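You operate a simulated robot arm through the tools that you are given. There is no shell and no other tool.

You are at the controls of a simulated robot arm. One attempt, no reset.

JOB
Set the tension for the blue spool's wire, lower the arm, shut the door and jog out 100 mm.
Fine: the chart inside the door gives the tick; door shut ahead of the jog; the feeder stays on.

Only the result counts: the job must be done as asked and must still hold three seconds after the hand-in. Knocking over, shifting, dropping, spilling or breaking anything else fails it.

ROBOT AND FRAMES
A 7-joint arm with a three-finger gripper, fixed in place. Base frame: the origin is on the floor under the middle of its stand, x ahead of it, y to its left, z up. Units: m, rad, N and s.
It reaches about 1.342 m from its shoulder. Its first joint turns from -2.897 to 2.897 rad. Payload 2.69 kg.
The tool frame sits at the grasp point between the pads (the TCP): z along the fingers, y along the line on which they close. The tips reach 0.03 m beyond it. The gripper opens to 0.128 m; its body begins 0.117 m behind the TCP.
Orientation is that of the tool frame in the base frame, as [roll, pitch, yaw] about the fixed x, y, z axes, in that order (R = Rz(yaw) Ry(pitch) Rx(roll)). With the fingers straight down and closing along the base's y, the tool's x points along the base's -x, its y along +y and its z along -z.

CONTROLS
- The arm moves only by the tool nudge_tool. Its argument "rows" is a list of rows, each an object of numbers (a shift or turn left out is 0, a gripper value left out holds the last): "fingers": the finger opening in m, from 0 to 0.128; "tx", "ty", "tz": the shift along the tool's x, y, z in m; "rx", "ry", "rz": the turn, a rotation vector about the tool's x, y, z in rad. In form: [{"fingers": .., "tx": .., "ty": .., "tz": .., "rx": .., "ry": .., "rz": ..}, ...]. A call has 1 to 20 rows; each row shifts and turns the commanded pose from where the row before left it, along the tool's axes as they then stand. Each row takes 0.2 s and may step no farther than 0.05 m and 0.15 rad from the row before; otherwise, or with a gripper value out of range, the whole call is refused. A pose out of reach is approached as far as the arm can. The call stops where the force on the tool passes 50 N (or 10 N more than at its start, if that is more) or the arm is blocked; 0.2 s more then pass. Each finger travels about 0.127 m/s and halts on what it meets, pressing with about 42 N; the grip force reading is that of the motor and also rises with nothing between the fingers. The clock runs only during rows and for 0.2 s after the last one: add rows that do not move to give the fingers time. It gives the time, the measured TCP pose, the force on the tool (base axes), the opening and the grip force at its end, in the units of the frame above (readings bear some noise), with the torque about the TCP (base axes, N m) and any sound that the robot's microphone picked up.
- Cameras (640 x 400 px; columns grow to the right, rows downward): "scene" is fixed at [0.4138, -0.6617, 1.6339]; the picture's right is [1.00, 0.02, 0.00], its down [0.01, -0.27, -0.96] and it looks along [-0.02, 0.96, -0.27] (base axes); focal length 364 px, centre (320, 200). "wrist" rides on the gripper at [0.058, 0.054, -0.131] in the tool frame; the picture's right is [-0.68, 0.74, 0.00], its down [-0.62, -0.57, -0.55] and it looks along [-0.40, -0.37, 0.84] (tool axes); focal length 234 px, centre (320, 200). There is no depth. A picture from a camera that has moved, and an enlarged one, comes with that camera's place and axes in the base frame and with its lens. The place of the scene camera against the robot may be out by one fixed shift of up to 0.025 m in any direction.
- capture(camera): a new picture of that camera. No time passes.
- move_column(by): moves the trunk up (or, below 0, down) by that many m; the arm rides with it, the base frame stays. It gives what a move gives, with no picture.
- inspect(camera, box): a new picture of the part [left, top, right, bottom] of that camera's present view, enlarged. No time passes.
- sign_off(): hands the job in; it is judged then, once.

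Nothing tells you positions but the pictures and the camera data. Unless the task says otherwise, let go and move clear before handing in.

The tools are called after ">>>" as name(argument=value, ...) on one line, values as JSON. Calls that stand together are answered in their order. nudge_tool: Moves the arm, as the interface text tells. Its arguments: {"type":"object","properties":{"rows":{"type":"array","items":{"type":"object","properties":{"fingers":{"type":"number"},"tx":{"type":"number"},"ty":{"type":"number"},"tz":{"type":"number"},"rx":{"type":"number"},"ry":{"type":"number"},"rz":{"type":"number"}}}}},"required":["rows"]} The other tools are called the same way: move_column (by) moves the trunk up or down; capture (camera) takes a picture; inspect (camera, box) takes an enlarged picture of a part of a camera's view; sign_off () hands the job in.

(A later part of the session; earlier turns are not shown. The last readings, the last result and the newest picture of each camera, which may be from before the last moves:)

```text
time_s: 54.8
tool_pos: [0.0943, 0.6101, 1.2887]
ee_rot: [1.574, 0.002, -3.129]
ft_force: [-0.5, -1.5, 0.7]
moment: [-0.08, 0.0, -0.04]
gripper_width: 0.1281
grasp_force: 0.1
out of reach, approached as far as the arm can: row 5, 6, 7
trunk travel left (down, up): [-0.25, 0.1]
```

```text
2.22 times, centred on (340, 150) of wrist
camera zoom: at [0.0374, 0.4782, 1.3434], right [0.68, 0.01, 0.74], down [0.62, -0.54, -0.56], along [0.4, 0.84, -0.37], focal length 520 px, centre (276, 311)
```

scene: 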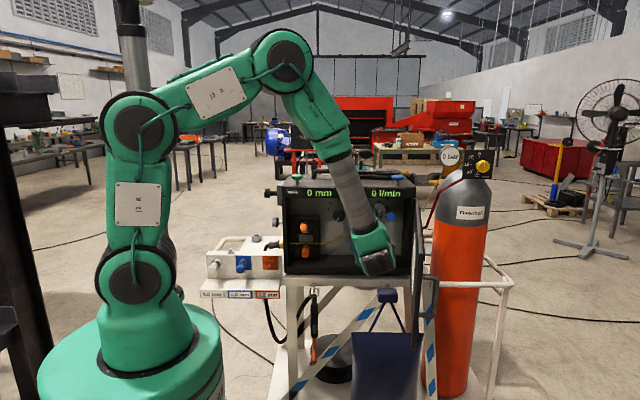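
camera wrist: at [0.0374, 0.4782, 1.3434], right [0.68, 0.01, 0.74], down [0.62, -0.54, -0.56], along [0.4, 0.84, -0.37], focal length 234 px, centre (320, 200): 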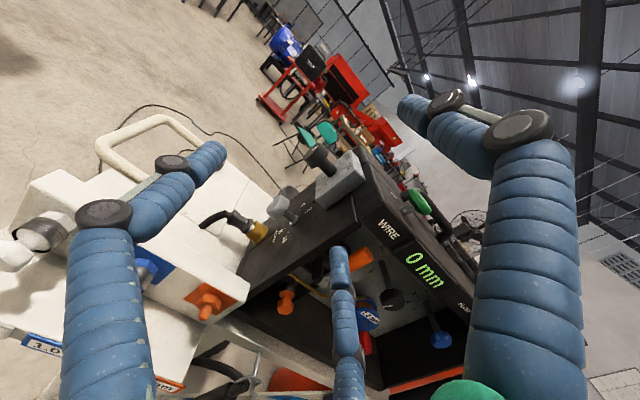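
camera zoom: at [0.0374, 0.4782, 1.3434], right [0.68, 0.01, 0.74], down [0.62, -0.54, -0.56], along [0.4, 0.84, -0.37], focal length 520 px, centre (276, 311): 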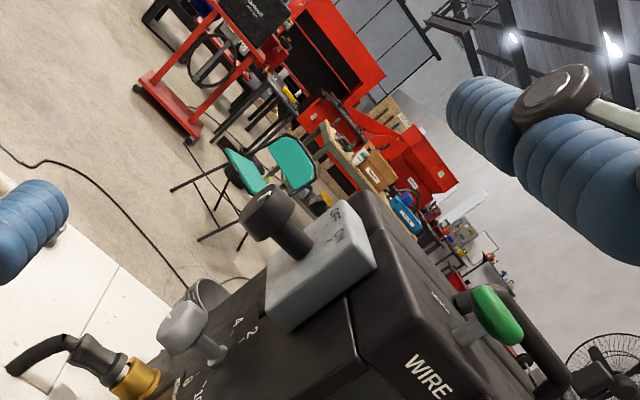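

The gray plate holds a power switch with OFF/ON marks, which I must not touch. I zoom further at the lower gray knob's markings.

>>> inspect(camera="wrist", box=[265, 180, 345, 260])

>>> inspect(camera="wrist", box=[300, 130, 380, 220])

>>> inspect(camera="wrist", box=[380, 170, 480, 240])

```text
5.00 times, centred on (305, 220) of wrist
camera zoom: at [0.0374, 0.4782, 1.3434], right [0.68, 0.01, 0.74], down [0.62, -0.54, -0.56], along [0.4, 0.84, -0.37], focal length 1171 px, centre (395, 100)
```

zoom: 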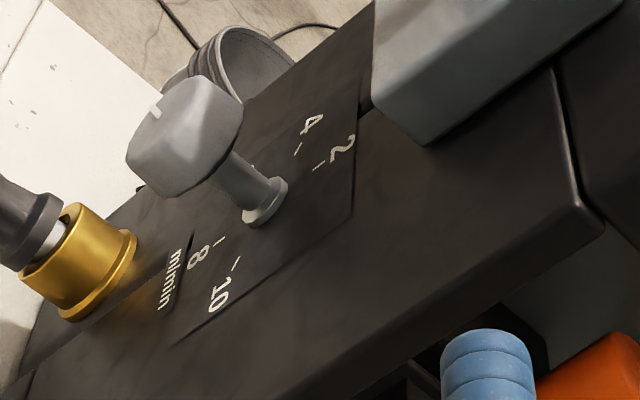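

```text
4.44 times, centred on (340, 175) of wrist
camera zoom: at [0.0374, 0.4782, 1.3434], right [0.68, 0.01, 0.74], down [0.62, -0.54, -0.56], along [0.4, 0.84, -0.37], focal length 1041 px, centre (231, 311)
```

zoom: 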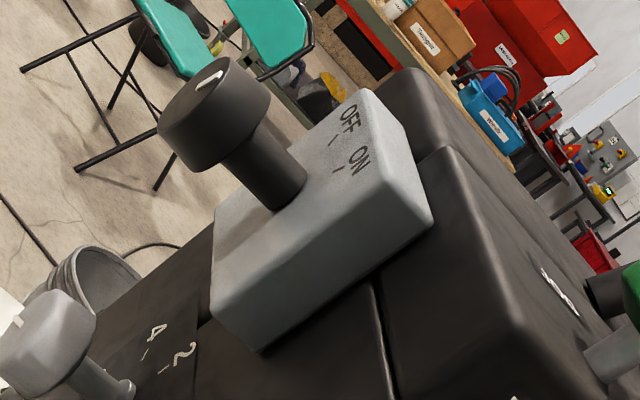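

```text
5.71 times, centred on (430, 205) of wrist
camera zoom: at [0.0374, 0.4782, 1.3434], right [0.68, 0.01, 0.74], down [0.62, -0.54, -0.56], along [0.4, 0.84, -0.37], focal length 1338 px, centre (-309, 171)
```

zoom: 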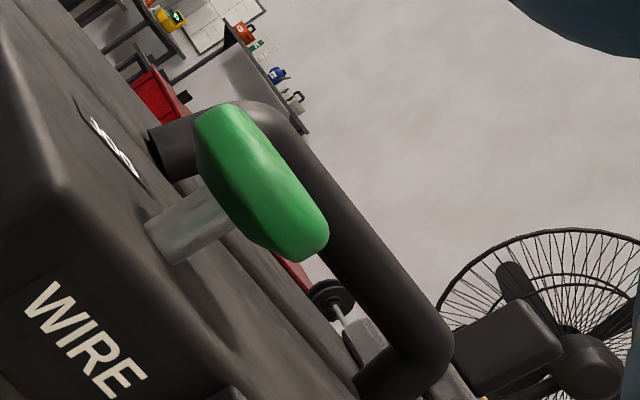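

The side knob sets wire speed (pointer near 6 m/min) and the rotary switch is at ON; neither needs touching. To settle how the door closes relative to the lever, I'll go up, point the gripper down and look at the hinge from above.

>>> nudge_tool(rows=[{"tz": -0.04}, {"ty": 0.045}, {"ty": 0.045}, {"ty": 0.045}, {"ty": 0.045}, {"ty": 0.045}, {"rx": 0.15}, {"rx": 0.15}, {"rx": 0.15}, {"rx": 0.15}, {"rx": 0.15}, {"rx": 0.15}, {"rx": 0.15}, {"rx": 0.15}, {"rx": 0.15}, {"rx": 0.15}, {"rx": 0.07}])

>>> capture(camera="wrist")

>>> capture(camera="scene")

```text
time_s: 58.6
tool_pos: [0.1135, 0.5393, 1.57]
ee_rot: [3.048, 0.012, 3.103]
ft_force: [0.6, -0.4, 0.3]
moment: [0.08, 0.0, 0.01]
gripper_width: 0.1276
grasp_force: 0.0
trunk travel left (down, up): [-0.25, 0.1]
stopped in row 17: the arm was blocked; the commanded pose is now the measured one
```

```text
taken
camera wrist: at [0.0545, 0.5824, 1.7046], right [0.7, 0.71, 0.08], down [0.59, -0.64, 0.5], along [0.4, -0.31, -0.86], focal length 234 px, centre (320, 200)
```

wrist: 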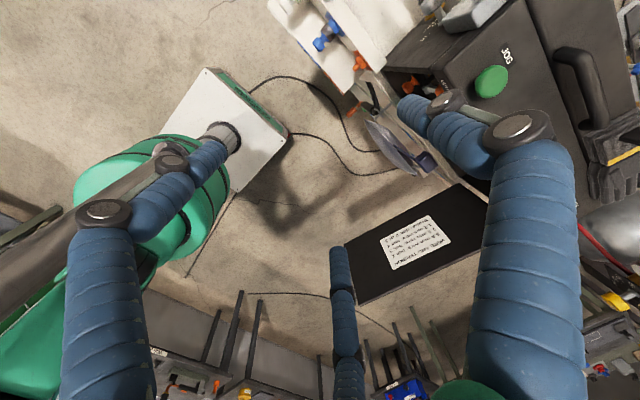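

```text
taken
```

scene: 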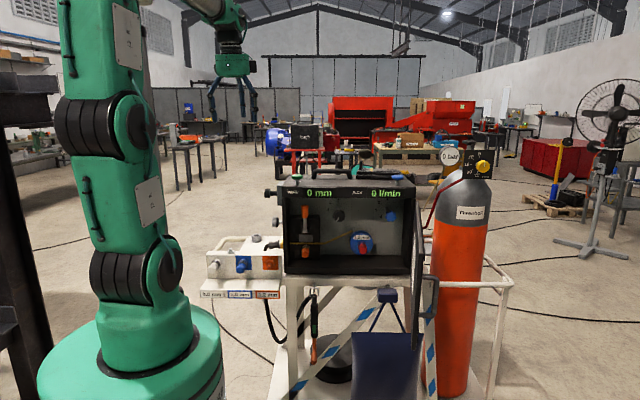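

The arm is clear of the feeder now, so I inspect the lever and block unobstructed from the scene camera.

>>> inspect(camera="scene", box=[285, 190, 345, 265])

>>> inspect(camera="scene", box=[270, 165, 430, 290])

```text
5.33 times, centred on (315, 228) of scene
camera zoom: at [0.4138, -0.6617, 1.6339], right [1.0, 0.02, 0.0], down [0.01, -0.27, -0.96], along [-0.02, 0.96, -0.27], focal length 1944 px, centre (347, 53)
```

zoom: 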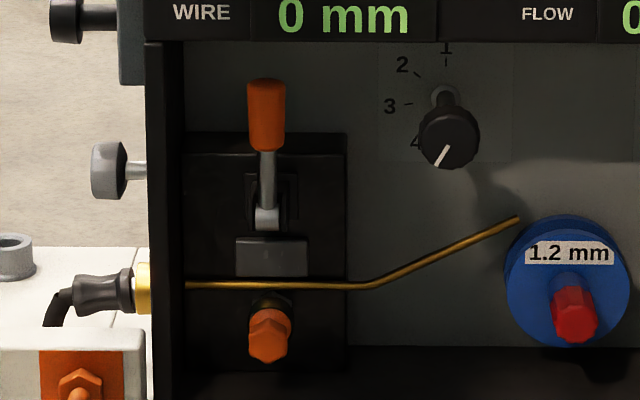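

```text
3.20 times, centred on (350, 228) of scene
camera zoom: at [0.4138, -0.6617, 1.6339], right [1.0, 0.02, 0.0], down [0.01, -0.27, -0.96], along [-0.02, 0.96, -0.27], focal length 1166 px, centre (224, 112)
```

zoom: 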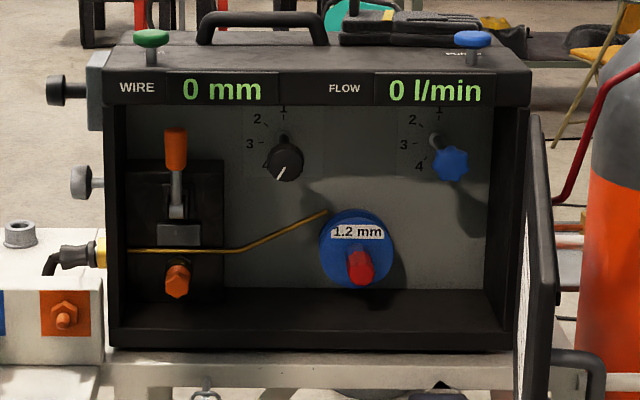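

The grey block and wire haven't moved between the two lever positions. I now move across above the box to view the door hinge and closing plane from above.

>>> nudge_tool(rows=[{"tx": -0.048, "fingers": 0.06}, {"tx": -0.048, "fingers": 0.0}, {"tx": -0.048}, {"tx": -0.048}, {"tx": -0.045, "ty": 0.02}, {"tx": -0.045, "ty": 0.02}, {"tx": -0.045, "ty": 0.02}, {"tx": -0.045, "ty": 0.02}, {"tx": -0.045, "ty": 0.02}, {"tx": -0.045, "ty": 0.02}, {"tx": -0.045, "ty": 0.02}, {"tx": -0.04, "ty": 0.025}])

>>> capture(camera="wrist")

```text
time_s: 61.2
tool_pos: [0.6487, 0.6819, 1.5959]
ee_rot: [3.047, 0.01, 3.11]
ft_force: [2.7, 2.9, -8.1]
moment: [-0.32, 0.31, 0.03]
gripper_width: 0.002
grasp_force: 31.1
out of reach, approached as far as the arm can: row 12
trunk travel left (down, up): [-0.25, 0.1]
```

```text
taken
camera wrist: at [0.5899, 0.7264, 1.7298], right [0.7, 0.71, 0.08], down [0.59, -0.63, 0.5], along [0.41, -0.3, -0.86], focal length 234 px, centre (320, 200)
```

wrist: 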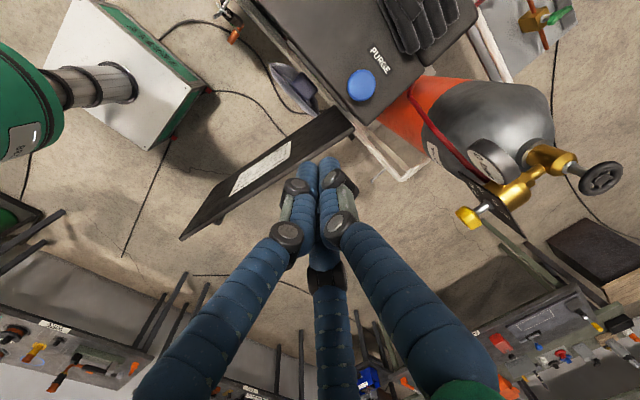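

I can see the door edge-on from above. I zoom in on the hinge corner.

>>> inspect(camera="wrist", box=[280, 60, 420, 180])

>>> inspect(camera="wrist", box=[170, 80, 370, 250])

```text
3.33 times, centred on (350, 120) of wrist
camera zoom: at [0.5899, 0.7264, 1.7298], right [0.7, 0.71, 0.08], down [0.59, -0.63, 0.5], along [0.41, -0.3, -0.86], focal length 781 px, centre (220, 467)
```

zoom: 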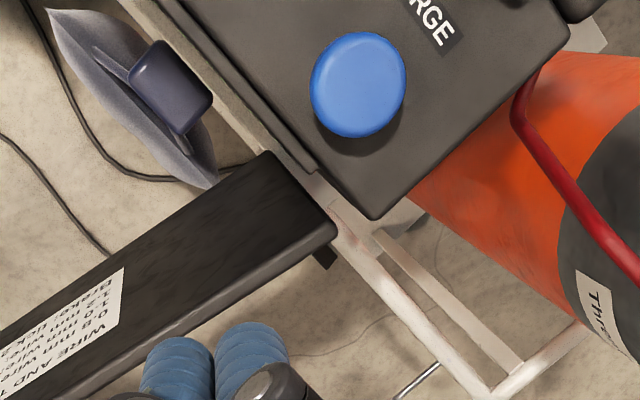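

```text
2.35 times, centred on (270, 165) of wrist
camera zoom: at [0.5899, 0.7264, 1.7298], right [0.7, 0.71, 0.08], down [0.59, -0.63, 0.5], along [0.41, -0.3, -0.86], focal length 551 px, centre (438, 282)
```

zoom: 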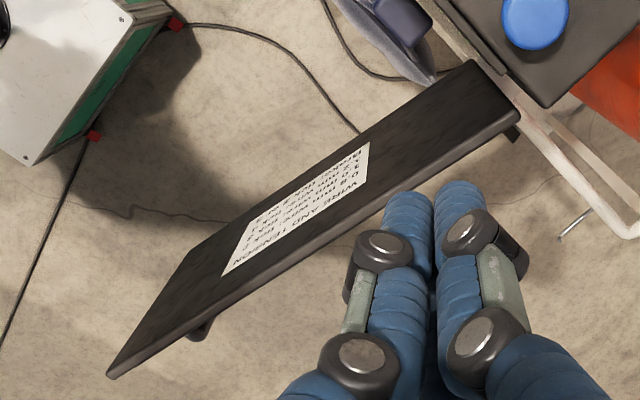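

From above, the hinge is at about (0.751, 0.726), the door is 0.505 m long, open about 78°, with its top edge at z≈1.24; a lever sticking out would block it. That fits the job order: the arm had to be brought home (lever up inside) before the door. I'll now go to the outside of the door.

>>> nudge_tool(rows=[{"tz": 0.03, "ty": -0.02}, {"rx": 0.09, "tz": 0.02}, {"tx": -0.01, "ty": -0.035, "tz": 0.015}, {"tx": -0.01, "ty": -0.035, "tz": 0.015}, {"tx": -0.01, "ty": -0.035, "tz": 0.015}, {"tx": -0.01, "ty": -0.035, "tz": 0.015}, {"tx": -0.01, "ty": -0.035, "tz": 0.015}, {"tx": -0.01, "ty": -0.035, "tz": 0.015}, {"tx": -0.01, "ty": -0.035, "tz": 0.015}, {"tx": -0.01, "ty": -0.035, "tz": 0.015}, {"tx": -0.01, "ty": -0.035, "tz": 0.015}])

>>> capture(camera="wrist")

>>> capture(camera="scene")

```text
time_s: 63.6
tool_pos: [0.732, 0.3521, 1.4055]
ee_rot: [3.139, 0.014, 3.109]
ft_force: [0.3, 0.6, 0.4]
moment: [-0.01, 0.0, 0.0]
gripper_width: 0.0019
grasp_force: 31.7
trunk travel left (down, up): [-0.25, 0.1]
```

```text
taken
camera wrist: at [0.6738, 0.4068, 1.5357], right [0.7, 0.71, 0.01], down [0.59, -0.59, 0.55], along [0.4, -0.38, -0.83], focal length 234 px, centre (320, 200)
```

wrist: 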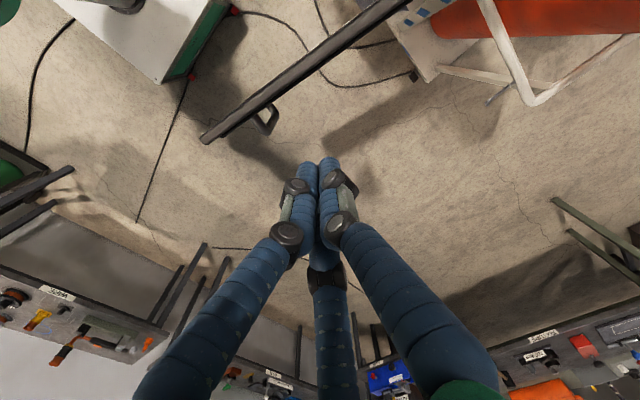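

```text
taken
```

scene: 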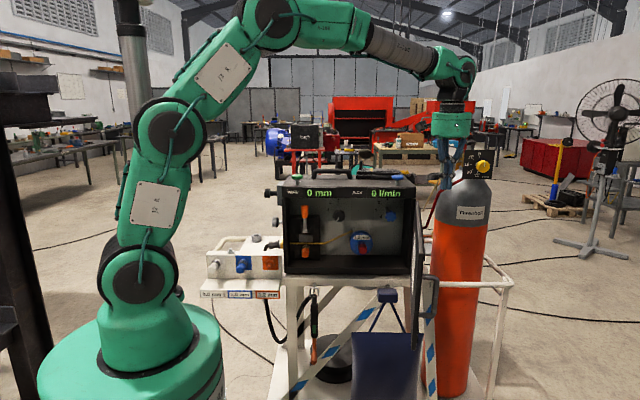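

The gripper is just outside the door line (outer face about x≈0.69 at this y). I shift slightly further out and lower alongside the door, above its handle.

>>> nudge_tool(rows=[{"tx": -0.02}, {"tz": 0.04}, {"tz": 0.04}, {"tz": 0.04}, {"tz": 0.04}, {"tz": 0.045}])

>>> capture(camera="wrist")

>>> inspect(camera="scene", box=[390, 140, 510, 330])

```text
time_s: 65.0
tool_pos: [0.7548, 0.3529, 1.1977]
ee_rot: [3.139, 0.012, 3.11]
ft_force: [0.3, 0.3, 0.8]
moment: [-0.01, 0.06, 0.04]
gripper_width: 0.0024
grasp_force: 31.3
trunk travel left (down, up): [-0.25, 0.1]
```

```text
taken
camera wrist: at [0.6962, 0.408, 1.3273], right [0.7, 0.71, 0.01], down [0.59, -0.59, 0.55], along [0.4, -0.38, -0.83], focal length 234 px, centre (320, 200)
```

wrist: 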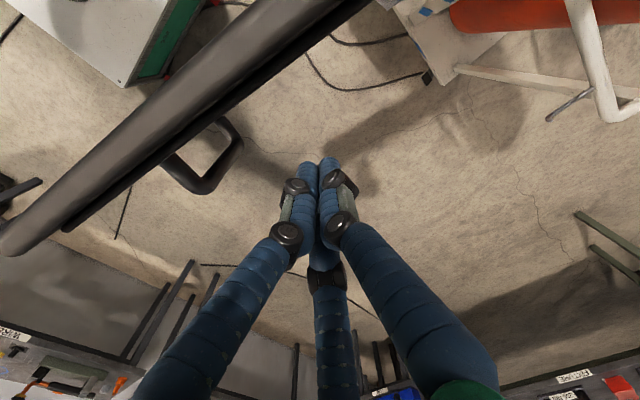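

```text
2.11 times, centred on (450, 235) of scene
camera zoom: at [0.4138, -0.6617, 1.6339], right [1.0, 0.02, 0.0], down [0.01, -0.27, -0.96], along [-0.02, 0.96, -0.27], focal length 767 px, centre (46, 126)
```

zoom: 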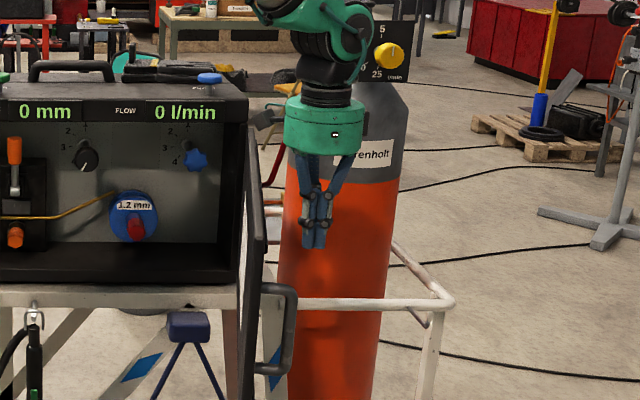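

The fingers are beside the door's outer face, above its handle. I push the door along its closing arc, first about 30°, and check.

>>> nudge_tool(rows=[{"tx": 0.042, "ty": 0.0101, "tz": -0.015}, {"tx": 0.0363, "ty": 0.0098}, {"tx": 0.0345, "ty": 0.0133}, {"tx": 0.0326, "ty": 0.0167}, {"tx": 0.0307, "ty": 0.0197}, {"tx": 0.0277, "ty": 0.0225}])

>>> capture(camera="wrist")

>>> capture(camera="scene")

```text
time_s: 66.4
tool_pos: [0.5531, 0.4493, 1.2121]
ee_rot: [3.139, 0.011, 3.111]
ft_force: [0.4, -0.3, 0.3]
moment: [-0.02, -0.02, -0.01]
gripper_width: 0.0022
grasp_force: 31.7
trunk travel left (down, up): [-0.25, 0.1]
```

```text
taken
camera wrist: at [0.4944, 0.505, 1.3421], right [0.7, 0.71, 0.01], down [0.59, -0.59, 0.55], along [0.4, -0.38, -0.83], focal length 234 px, centre (320, 200)
```

wrist: 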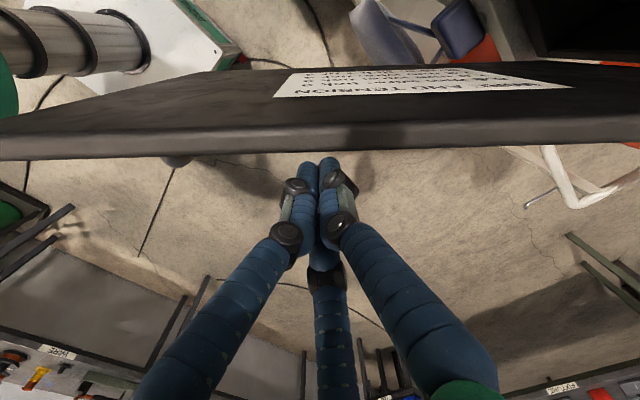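

```text
taken
```

scene: 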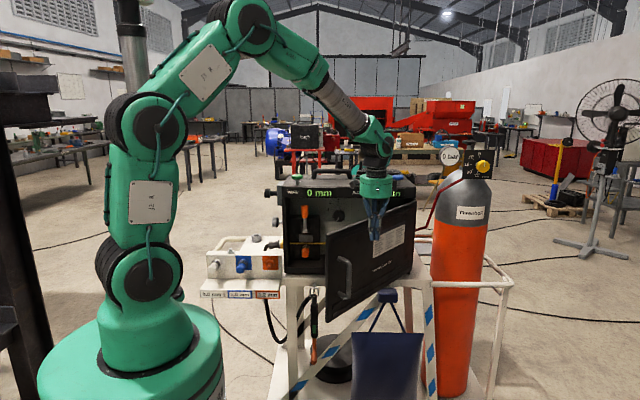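

The door is swinging closed smoothly. There's a label on its outer face, so I'll read that before continuing.

>>> inspect(camera="scene", box=[320, 195, 420, 300])

>>> inspect(camera="scene", box=[365, 215, 415, 280])

```text
3.81 times, centred on (370, 248) of scene
camera zoom: at [0.4138, -0.6617, 1.6339], right [1.0, 0.02, 0.0], down [0.01, -0.27, -0.96], along [-0.02, 0.96, -0.27], focal length 1388 px, centre (130, 19)
```

zoom: 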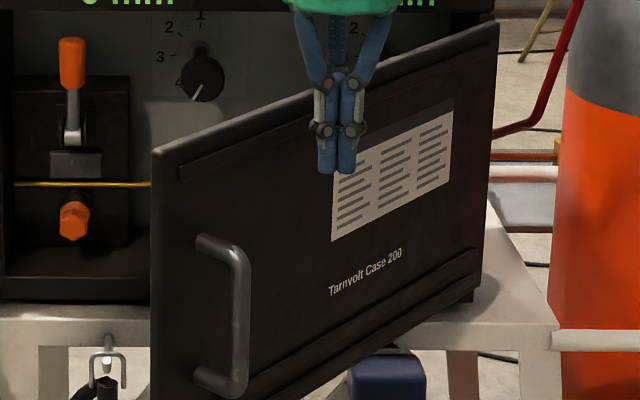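

```text
6.15 times, centred on (390, 248) of scene
camera zoom: at [0.4138, -0.6617, 1.6339], right [1.0, 0.02, 0.0], down [0.01, -0.27, -0.96], along [-0.02, 0.96, -0.27], focal length 2243 px, centre (-111, -92)
```

zoom: 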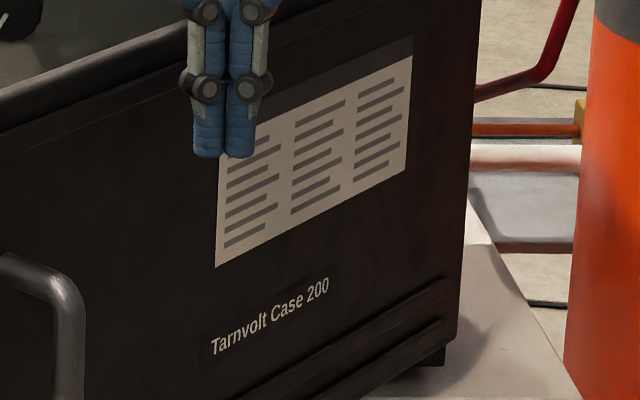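

The outer label is only decoration. I continue the closing arc to about 18° open and check.

>>> nudge_tool(rows=[{"tx": 0.0248, "ty": 0.0248}, {"tx": 0.0208, "ty": 0.027}, {"tx": 0.0189, "ty": 0.0285}, {"tx": 0.0149, "ty": 0.03}, {"tx": 0.0119, "ty": 0.0309}])

>>> capture(camera="wrist")

>>> capture(camera="scene")

```text
time_s: 67.6
tool_pos: [0.4659, 0.5941, 1.2104]
ee_rot: [3.141, 0.01, 3.109]
ft_force: [0.2, 1.0, -0.1]
moment: [-0.01, -0.03, -0.03]
gripper_width: 0.0022
grasp_force: 31.3
trunk travel left (down, up): [-0.25, 0.1]
```

```text
taken
camera wrist: at [0.4078, 0.6494, 1.3411], right [0.7, 0.71, 0.01], down [0.59, -0.59, 0.55], along [0.4, -0.38, -0.83], focal length 234 px, centre (320, 200)
```

wrist: 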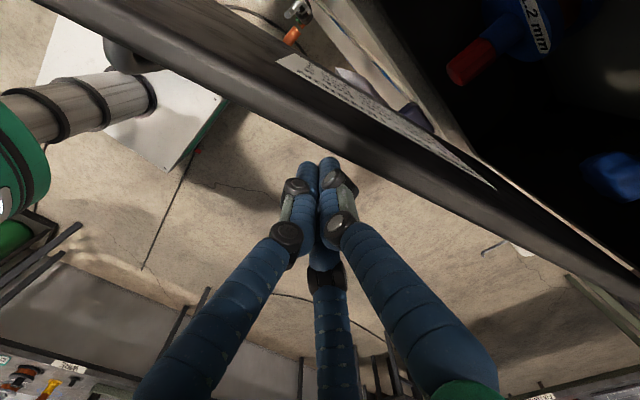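

```text
taken
```

scene: 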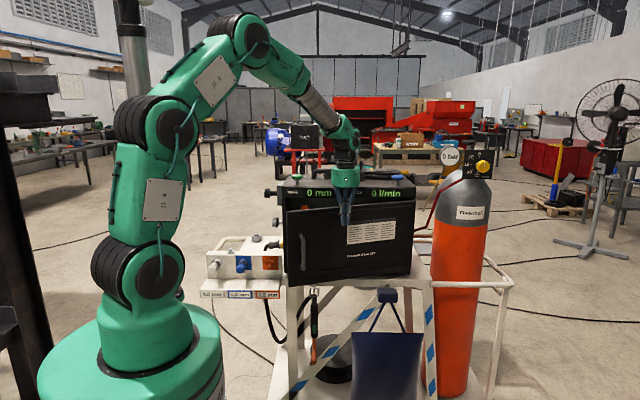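

The door is about 15° open with nothing in the way. I finish closing in smaller steps until it meets its stop.

>>> nudge_tool(rows=[{"tx": 0.005, "ty": 0.02}, {"tx": 0.005, "ty": 0.02}, {"tx": 0.003, "ty": 0.015}, {"tx": 0.002, "ty": 0.015}, {"tx": 0.001, "ty": 0.01}, {"tx": 0.001, "ty": 0.01}])

>>> capture(camera="wrist")

>>> inspect(camera="scene", box=[265, 160, 435, 290])

```text
time_s: 69.0
tool_pos: [0.4539, 0.6842, 1.2102]
ee_rot: [3.141, 0.012, 3.109]
ft_force: [-0.7, 0.1, 0.9]
moment: [0.0, 0.01, 0.02]
gripper_width: 0.0024
grasp_force: 31.8
trunk travel left (down, up): [-0.25, 0.1]
```

```text
taken
camera wrist: at [0.3948, 0.7397, 1.3401], right [0.7, 0.72, 0.01], down [0.59, -0.59, 0.55], along [0.4, -0.38, -0.83], focal length 234 px, centre (320, 200)
```

wrist: 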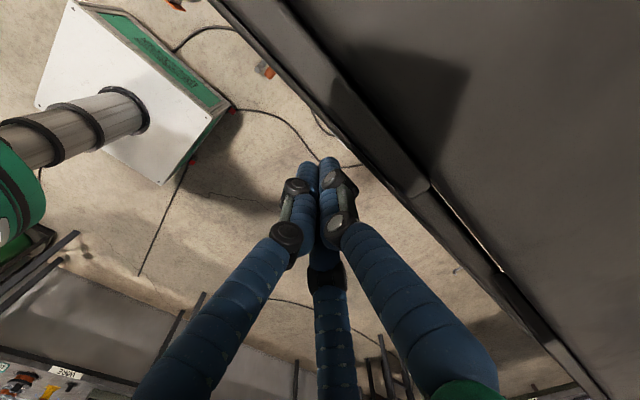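

```text
3.08 times, centred on (350, 225) of scene
camera zoom: at [0.4138, -0.6617, 1.6339], right [1.0, 0.02, 0.0], down [0.01, -0.27, -0.96], along [-0.02, 0.96, -0.27], focal length 1121 px, centre (228, 123)
```

zoom: 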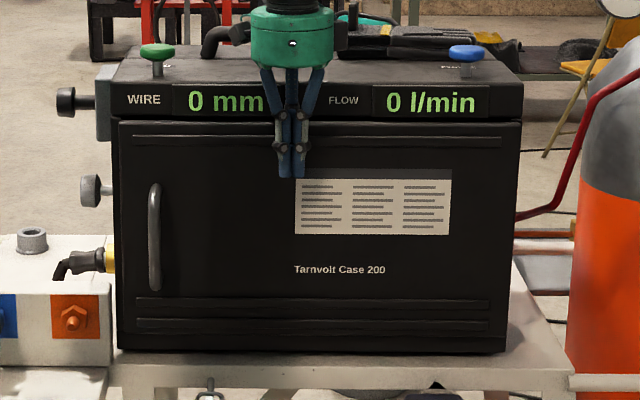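

The door looks almost closed with no stop force yet. I press gently on until it seats.

>>> nudge_tool(rows=[{"ty": 0.006}, {"ty": 0.006}, {"ty": 0.006}, {"ty": 0.005}, {"ty": 0.005}, {"ty": 0.005}])

>>> capture(camera="wrist")

>>> inspect(camera="scene", box=[265, 160, 435, 290])

```text
time_s: 70.1
tool_pos: [0.454, 0.7026, 1.2104]
ee_rot: [-3.134, 0.007, 3.108]
ft_force: [-6.4, -25.9, 11.6]
moment: [1.04, -0.19, 0.14]
gripper_width: 0.002
grasp_force: 31.1
trunk travel left (down, up): [-0.25, 0.1]
stopped in row 5: the force on the tool passed its limit at 57 N (the readings are from after the stop); the commanded pose is now the measured one
```

```text
taken
camera wrist: at [0.3964, 0.7589, 1.3397], right [0.7, 0.71, 0.0], down [0.59, -0.58, 0.56], along [0.4, -0.39, -0.83], focal length 234 px, centre (320, 200)
```

wrist: 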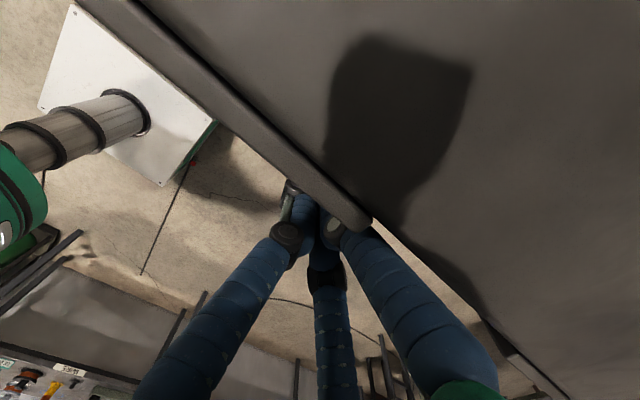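

```text
3.08 times, centred on (350, 225) of scene
camera zoom: at [0.4138, -0.6617, 1.6339], right [1.0, 0.02, 0.0], down [0.01, -0.27, -0.96], along [-0.02, 0.96, -0.27], focal length 1121 px, centre (228, 123)
```

zoom: 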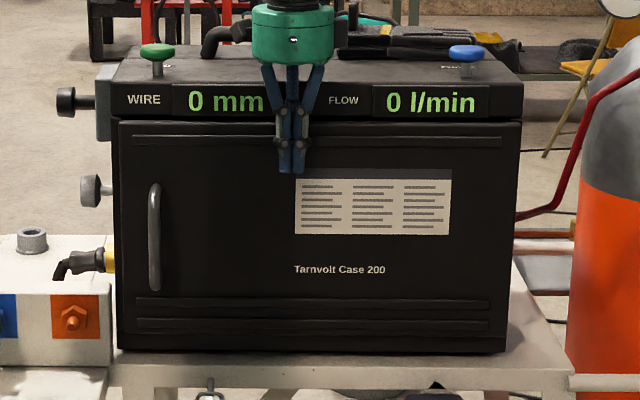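

The push met a hard stop while the door looked unchanged, so it had already swung shut. I back off and inspect the seam.

>>> nudge_tool(rows=[{"ty": -0.03}, {"ty": -0.04, "tz": -0.02}, {"tz": -0.045}, {"tz": -0.045}, {"tz": -0.045}])

>>> capture(camera="wrist")

>>> inspect(camera="scene", box=[270, 170, 350, 290])

>>> inspect(camera="scene", box=[265, 160, 435, 290])

```text
time_s: 71.3
tool_pos: [0.451, 0.635, 1.3632]
ee_rot: [-3.134, 0.007, 3.108]
ft_force: [-0.6, 0.2, 1.0]
moment: [0.02, 0.02, -0.01]
gripper_width: 0.0021
grasp_force: 31.9
trunk travel left (down, up): [-0.25, 0.1]
```

```text
taken
camera wrist: at [0.3936, 0.6927, 1.4938], right [0.7, 0.71, 0.0], down [0.59, -0.58, 0.56], along [0.4, -0.39, -0.83], focal length 234 px, centre (320, 200)
```

wrist: 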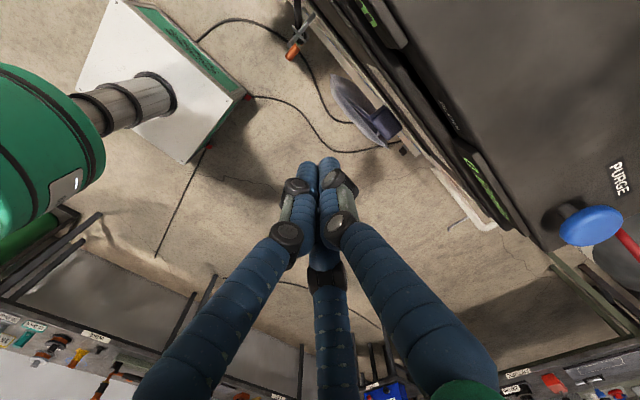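

```text
3.33 times, centred on (310, 230) of scene
camera zoom: at [0.4138, -0.6617, 1.6339], right [1.0, 0.02, 0.0], down [0.01, -0.27, -0.96], along [-0.02, 0.96, -0.27], focal length 1215 px, centre (353, 100)
```

zoom: 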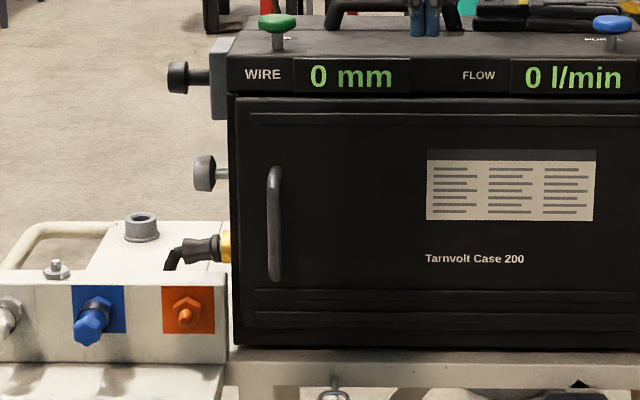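

```text
3.08 times, centred on (350, 225) of scene
camera zoom: at [0.4138, -0.6617, 1.6339], right [1.0, 0.02, 0.0], down [0.01, -0.27, -0.96], along [-0.02, 0.96, -0.27], focal length 1121 px, centre (228, 123)
```

zoom: 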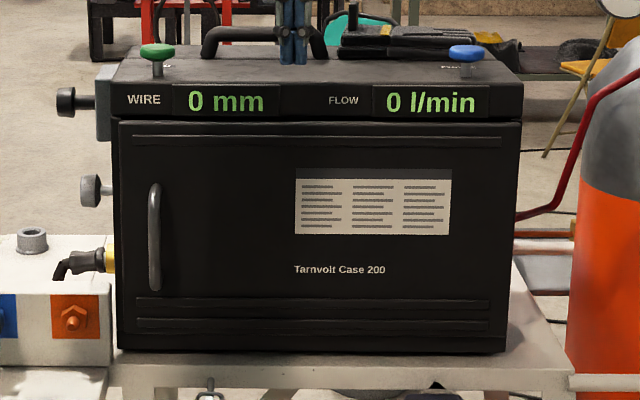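

The door looks flush. I verify parallelism from above with a zoom before pressing JOG.

>>> inspect(camera="wrist", box=[300, 0, 540, 260])

>>> inspect(camera="scene", box=[280, 180, 330, 290])

```text
1.54 times, centred on (420, 130) of wrist
camera zoom: at [0.3936, 0.6927, 1.4938], right [0.7, 0.71, 0.0], down [0.59, -0.58, 0.56], along [0.4, -0.39, -0.83], focal length 360 px, centre (166, 308)
```

zoom: 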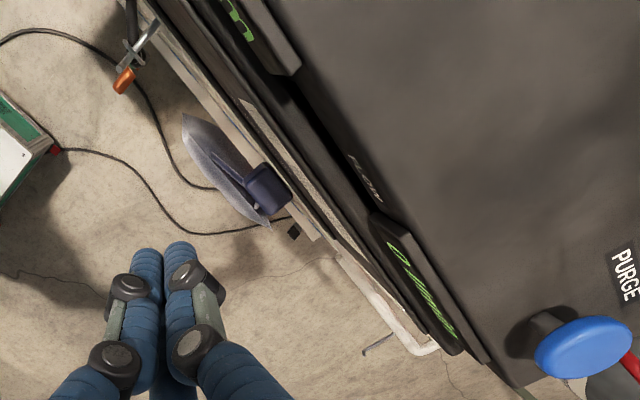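

```text
3.64 times, centred on (305, 235) of scene
camera zoom: at [0.4138, -0.6617, 1.6339], right [1.0, 0.02, 0.0], down [0.01, -0.27, -0.96], along [-0.02, 0.96, -0.27], focal length 1325 px, centre (374, 73)
```

zoom: 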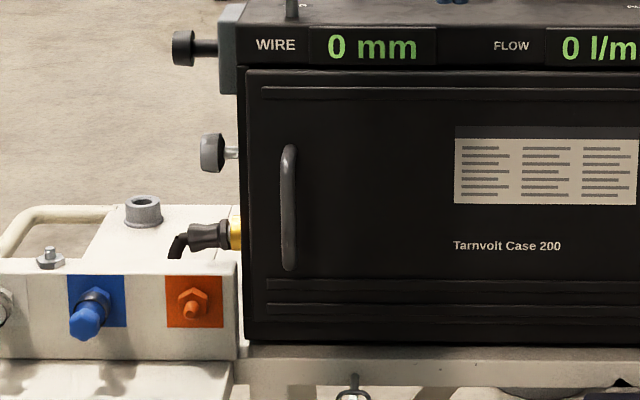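

The door looks closed, but my last push may have touched the display bezel instead of the door. To be sure it's seated before jogging, I'll press horizontally on the door near its handle side.

>>> nudge_tool(rows=[{"ty": -0.04}, {"ty": -0.04}, {"ty": -0.04}, {"rx": -0.15}, {"rx": -0.15}, {"rx": -0.15}, {"rx": -0.15}, {"rx": -0.15}, {"rx": -0.15}, {"rx": -0.15}, {"rx": -0.15}, {"rx": -0.15}, {"rx": -0.15}, {"rx": -0.08}])

>>> capture(camera="scene")

```text
time_s: 74.3
tool_pos: [0.447, 0.5177, 1.3642]
ee_rot: [1.569, 0.008, 3.108]
ft_force: [0.5, 0.3, 0.3]
moment: [0.01, 0.0, 0.03]
gripper_width: 0.002
grasp_force: 31.6
trunk travel left (down, up): [-0.25, 0.1]
```

```text
taken
```

scene: 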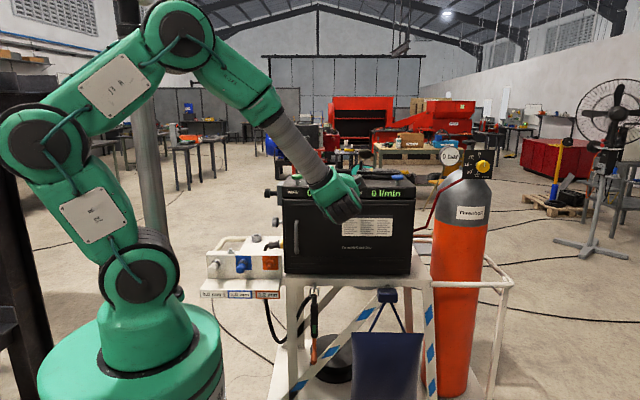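

Pointing at the door now; I lower to mid-door height beside the handle and press.

>>> nudge_tool(rows=[{"ty": -0.045}, {"ty": -0.045}, {"ty": -0.045}, {"ty": -0.045}, {"ty": -0.045, "tx": 0.02}, {"ty": -0.035, "tx": 0.03}, {"tx": 0.045}, {"tx": 0.012, "tz": 0.03}, {"tz": 0.04}, {"tz": 0.04}, {"tz": 0.03}])

>>> capture(camera="wrist")

```text
time_s: 76.7
tool_pos: [0.3468, 0.6621, 1.103]
ee_rot: [1.571, 0.01, 3.109]
ft_force: [0.1, 0.4, -0.6]
moment: [0.02, 0.0, 0.01]
gripper_width: 0.002
grasp_force: 31.9
trunk travel left (down, up): [-0.25, 0.1]
```

```text
taken
camera wrist: at [0.2831, 0.5329, 1.1566], right [0.67, -0.02, 0.74], down [0.6, -0.57, -0.56], along [0.43, 0.82, -0.37], focal length 234 px, centre (320, 200)
```

wrist: 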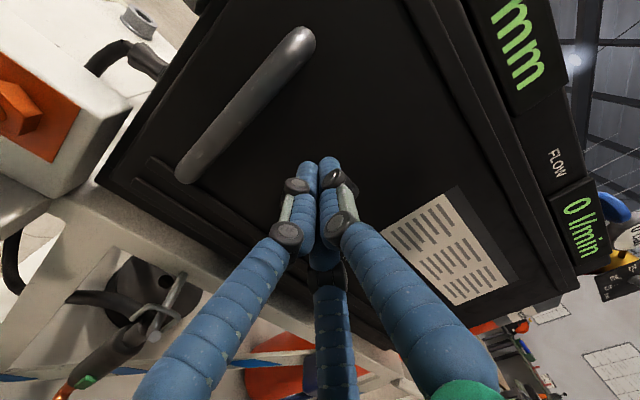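

>>> nudge_tool(rows=[{"tz": 0.006}, {"tz": 0.005}, {"tz": 0.005}, {"tz": 0.005}, {"tz": 0.004}, {"tz": 0.004}, {"tz": 0.004}, {"tz": 0.004}])

>>> capture(camera="wrist")

>>> inspect(camera="scene", box=[270, 170, 350, 290])

```text
time_s: 78.5
tool_pos: [0.3477, 0.6977, 1.104]
ee_rot: [1.571, 0.009, 3.108]
ft_force: [0.4, -8.0, 1.9]
moment: [0.02, -0.07, 0.17]
gripper_width: 0.002
grasp_force: 31.4
trunk travel left (down, up): [-0.25, 0.1]
```

```text
taken
camera wrist: at [0.2848, 0.568, 1.1568], right [0.67, -0.02, 0.74], down [0.6, -0.57, -0.56], along [0.43, 0.82, -0.37], focal length 234 px, centre (320, 200)
```

wrist: 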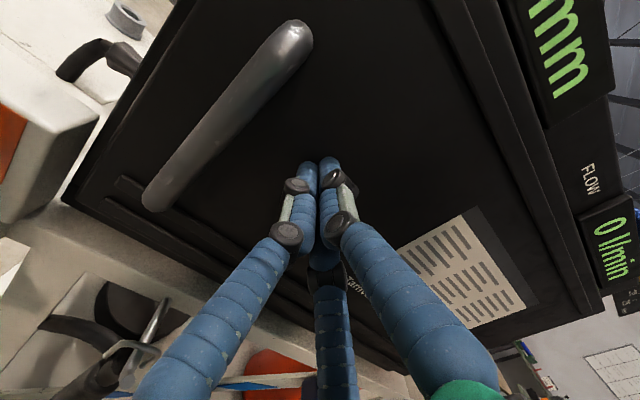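

```text
3.33 times, centred on (310, 230) of scene
camera zoom: at [0.4138, -0.6617, 1.6339], right [1.0, 0.02, 0.0], down [0.01, -0.27, -0.96], along [-0.02, 0.96, -0.27], focal length 1215 px, centre (353, 100)
```

zoom: 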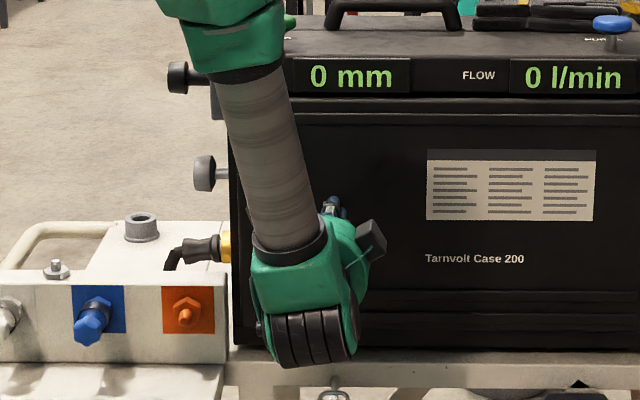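

Contact just began (8 N). I press a bit more to confirm the door is on its stop.

>>> nudge_tool(rows=[{"tz": 0.003}, {"tz": 0.003}, {"tz": 0.003}, {"tz": 0.003}])

```text
time_s: 79.1
tool_pos: [0.3477, 0.6969, 1.1026]
ee_rot: [1.569, 0.005, 3.106]
ft_force: [-3.4, -33.1, 14.3]
moment: [0.14, 0.28, 0.57]
gripper_width: 0.0021
grasp_force: 31.5
trunk travel left (down, up): [-0.25, 0.1]
stopped in row 2: the force on the tool passed its limit at 55 N (the readings are from after the stop); the commanded pose is now the measured one
```

The door is firmly on its stop. Now for the jog: I back away, rise, and point the gripper down to find the green JOG button precisely.

>>> nudge_tool(rows=[{"tz": -0.045}, {"tz": -0.045}, {"tz": -0.045}, {"ty": 0.045}, {"ty": 0.045}, {"ty": 0.045}, {"ty": 0.045}, {"ty": 0.045}, {"ty": 0.045}, {"ty": 0.045}, {"ty": 0.045}])

>>> nudge_tool(rows=[{"rx": 0.15}, {"rx": 0.15}, {"rx": 0.15}, {"rx": 0.15}, {"rx": 0.15}, {"rx": 0.15}, {"rx": 0.15}, {"rx": 0.15}, {"rx": 0.15}, {"rx": 0.15}, {"rx": 0.07}])

>>> capture(camera="wrist")

>>> capture(camera="scene")

```text
time_s: 81.5
tool_pos: [0.3432, 0.5664, 1.4648]
ee_rot: [1.574, 0.005, 3.106]
ft_force: [0.1, -1.1, 0.1]
moment: [-0.03, -0.01, -0.01]
gripper_width: 0.0022
grasp_force: 31.1
trunk travel left (down, up): [-0.25, 0.1]
```

```text
time_s: 83.9
tool_pos: [0.3409, 0.5674, 1.4615]
ee_rot: [-3.14, 0.008, 3.104]
ft_force: [0.3, 0.3, -0.2]
moment: [0.0, -0.02, -0.02]
gripper_width: 0.0021
grasp_force: 31.1
trunk travel left (down, up): [-0.25, 0.1]
```

```text
taken
camera wrist: at [0.283, 0.623, 1.592], right [0.7, 0.71, 0.0], down [0.59, -0.59, 0.55], along [0.4, -0.39, -0.83], focal length 234 px, centre (320, 200)
```

wrist: 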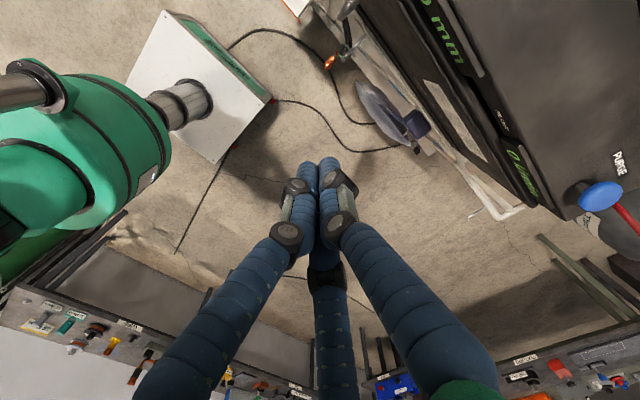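

```text
taken
```

scene: 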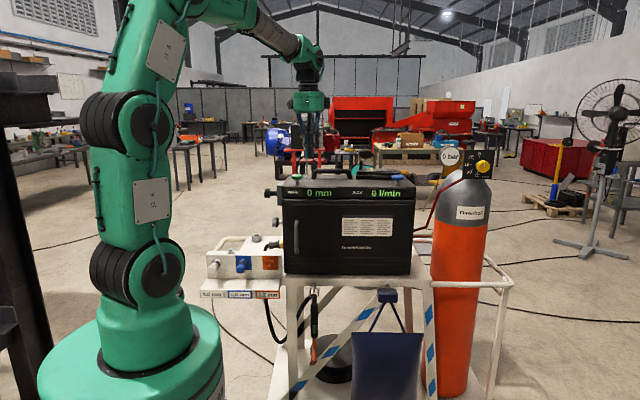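

The JOG button triangulates to about (0.275, 0.776) with its top at z≈1.328. I move above it.

>>> nudge_tool(rows=[{"tx": 0.0123, "ty": 0.0344}, {"tx": 0.0123, "ty": 0.0344}, {"tx": 0.0123, "ty": 0.0344}, {"tx": 0.0123, "ty": 0.0344}, {"tx": 0.0123, "ty": 0.0344}, {"tx": 0.0123, "ty": 0.0344}, {"tz": 0.03}, {"tz": 0.03}])

>>> capture(camera="wrist")

>>> inspect(camera="scene", box=[265, 130, 385, 220])

```text
time_s: 85.7
tool_pos: [0.2756, 0.7771, 1.4015]
ee_rot: [3.141, 0.007, 3.108]
ft_force: [-0.2, 0.5, 0.2]
moment: [0.01, 0.01, -0.02]
gripper_width: 0.0019
grasp_force: 31.0
trunk travel left (down, up): [-0.25, 0.1]
```

```text
taken
camera wrist: at [0.2187, 0.8327, 1.5331], right [0.7, 0.71, 0.0], down [0.59, -0.59, 0.55], along [0.4, -0.39, -0.83], focal length 234 px, centre (320, 200)
```

wrist: 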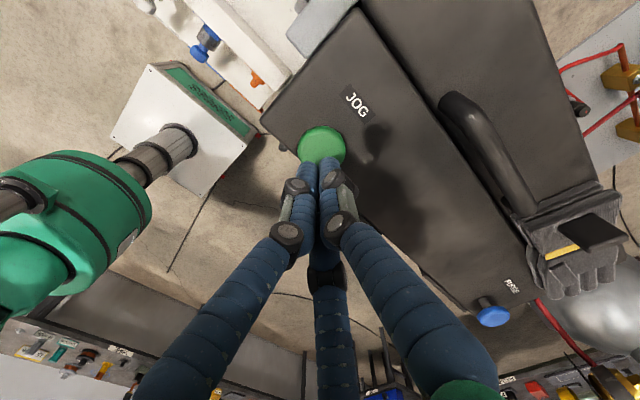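

```text
4.44 times, centred on (325, 175) of scene
camera zoom: at [0.4138, -0.6617, 1.6339], right [1.0, 0.02, 0.0], down [0.01, -0.27, -0.96], along [-0.02, 0.96, -0.27], focal length 1620 px, centre (298, 311)
```

zoom: 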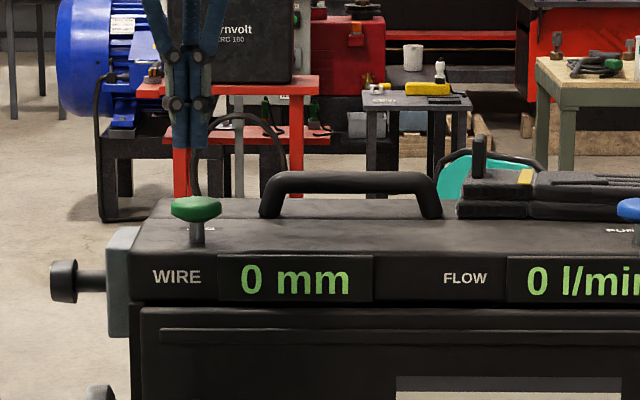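

The fingers are aligned over the JOG button with the counter at 0 mm. I descend to just above it.

>>> nudge_tool(rows=[{"tz": 0.02}, {"tz": 0.014}])

>>> inspect(camera="scene", box=[265, 150, 345, 210])

>>> capture(camera="wrist")

```text
time_s: 86.3
tool_pos: [0.2755, 0.7765, 1.3658]
ee_rot: [-3.139, 0.006, 3.107]
ft_force: [-0.4, 0.3, -0.5]
moment: [-0.07, 0.01, 0.01]
gripper_width: 0.0022
grasp_force: 31.9
trunk travel left (down, up): [-0.25, 0.1]
```

```text
6.67 times, centred on (305, 180) of scene
camera zoom: at [0.4138, -0.6617, 1.6339], right [1.0, 0.02, 0.0], down [0.01, -0.27, -0.96], along [-0.02, 0.96, -0.27], focal length 2430 px, centre (420, 333)
```

zoom: 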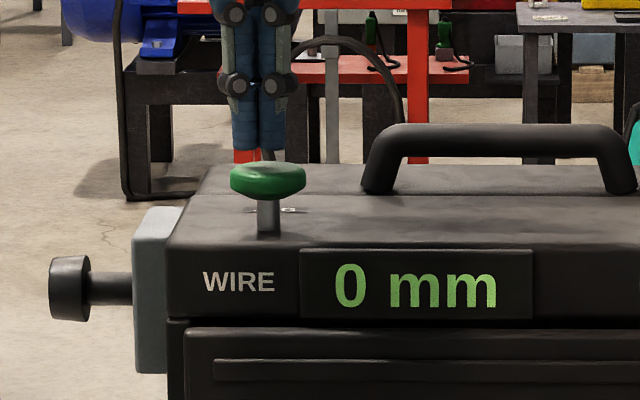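

```text
taken
camera wrist: at [0.2185, 0.8327, 1.4965], right [0.7, 0.71, 0.0], down [0.59, -0.59, 0.55], along [0.4, -0.39, -0.83], focal length 234 px, centre (320, 200)
```

wrist: 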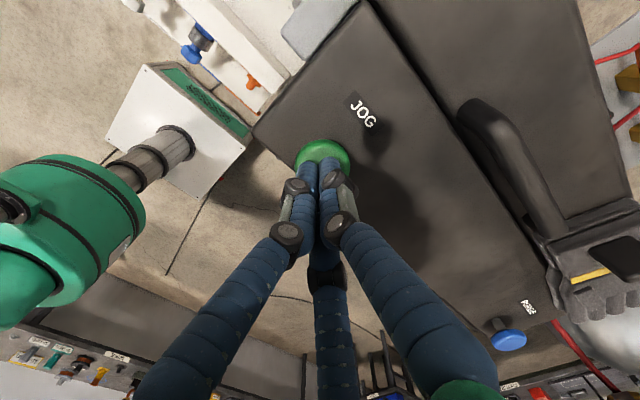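

There's about 1 cm gap and the counter reads 0. I centre slightly and start with light taps, reading the counter after each.

>>> nudge_tool(rows=[{"tx": -0.004, "tz": 0.006}, {"tz": 0.004}, {"tz": -0.004}])

>>> inspect(camera="scene", box=[265, 150, 345, 210])

```text
time_s: 87.1
tool_pos: [0.2782, 0.7761, 1.3605]
ee_rot: [3.14, 0.007, 3.106]
ft_force: [-0.4, 0.3, 0.2]
moment: [0.01, -0.03, 0.03]
gripper_width: 0.002
grasp_force: 31.6
trunk travel left (down, up): [-0.25, 0.1]
```

```text
6.67 times, centred on (305, 180) of scene
camera zoom: at [0.4138, -0.6617, 1.6339], right [1.0, 0.02, 0.0], down [0.01, -0.27, -0.96], along [-0.02, 0.96, -0.27], focal length 2430 px, centre (420, 333)
```

zoom: 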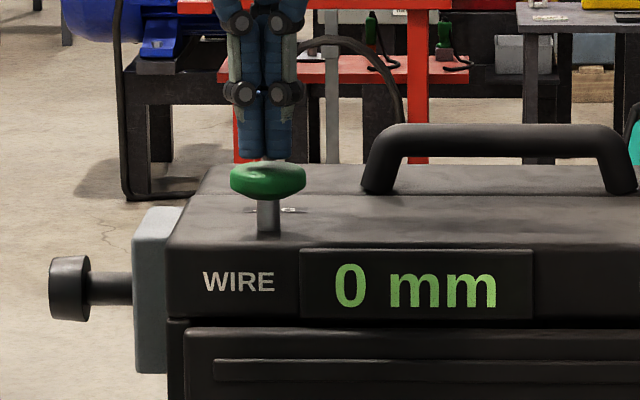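

Still 0 mm. A slightly deeper tap next.

>>> nudge_tool(rows=[{"tz": 0.004}, {"tz": 0.004}, {"tz": -0.008}])

>>> inspect(camera="scene", box=[265, 150, 345, 210])

```text
time_s: 87.9
tool_pos: [0.2785, 0.7754, 1.3606]
ee_rot: [-3.141, 0.006, 3.105]
ft_force: [-0.3, 0.0, 0.5]
moment: [0.03, 0.04, 0.03]
gripper_width: 0.0022
grasp_force: 31.2
trunk travel left (down, up): [-0.25, 0.1]
```

```text
6.67 times, centred on (305, 180) of scene
camera zoom: at [0.4138, -0.6617, 1.6339], right [1.0, 0.02, 0.0], down [0.01, -0.27, -0.96], along [-0.02, 0.96, -0.27], focal length 2430 px, centre (420, 333)
```

zoom: 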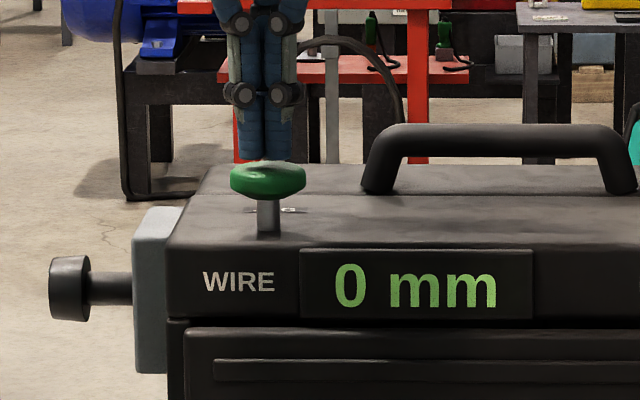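

Still 0 mm; I go a few millimetres deeper.

>>> nudge_tool(rows=[{"tz": 0.008}, {"tz": 0.004}, {"tz": -0.012}])

>>> inspect(camera="scene", box=[265, 150, 345, 210])

```text
time_s: 88.7
tool_pos: [0.2793, 0.7761, 1.361]
ee_rot: [-3.141, 0.008, 3.107]
ft_force: [0.3, 0.1, 0.3]
moment: [0.04, 0.01, 0.0]
gripper_width: 0.002
grasp_force: 31.8
trunk travel left (down, up): [-0.25, 0.1]
```

```text
6.67 times, centred on (305, 180) of scene
camera zoom: at [0.4138, -0.6617, 1.6339], right [1.0, 0.02, 0.0], down [0.01, -0.27, -0.96], along [-0.02, 0.96, -0.27], focal length 2430 px, centre (420, 333)
```

zoom: 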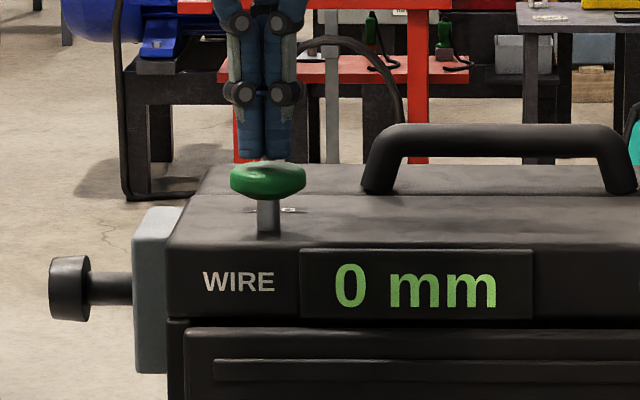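

No contact force felt so far. I'll step down and hold briefly to read force and travel.

>>> nudge_tool(rows=[{"tz": 0.01}, {"tz": 0.003}])

>>> inspect(camera="scene", box=[265, 150, 345, 210])

```text
time_s: 89.3
tool_pos: [0.2784, 0.7754, 1.3486]
ee_rot: [-3.139, 0.004, 3.108]
ft_force: [-0.6, -0.6, 0.6]
moment: [-0.01, 0.03, 0.02]
gripper_width: 0.0022
grasp_force: 32.0
trunk travel left (down, up): [-0.25, 0.1]
```

```text
6.67 times, centred on (305, 180) of scene
camera zoom: at [0.4138, -0.6617, 1.6339], right [1.0, 0.02, 0.0], down [0.01, -0.27, -0.96], along [-0.02, 0.96, -0.27], focal length 2430 px, centre (420, 333)
```

zoom: 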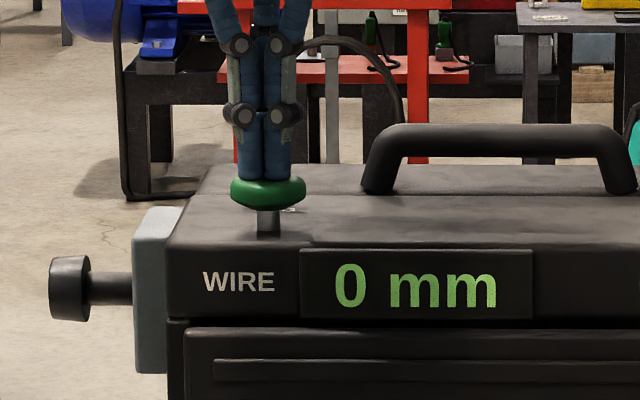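

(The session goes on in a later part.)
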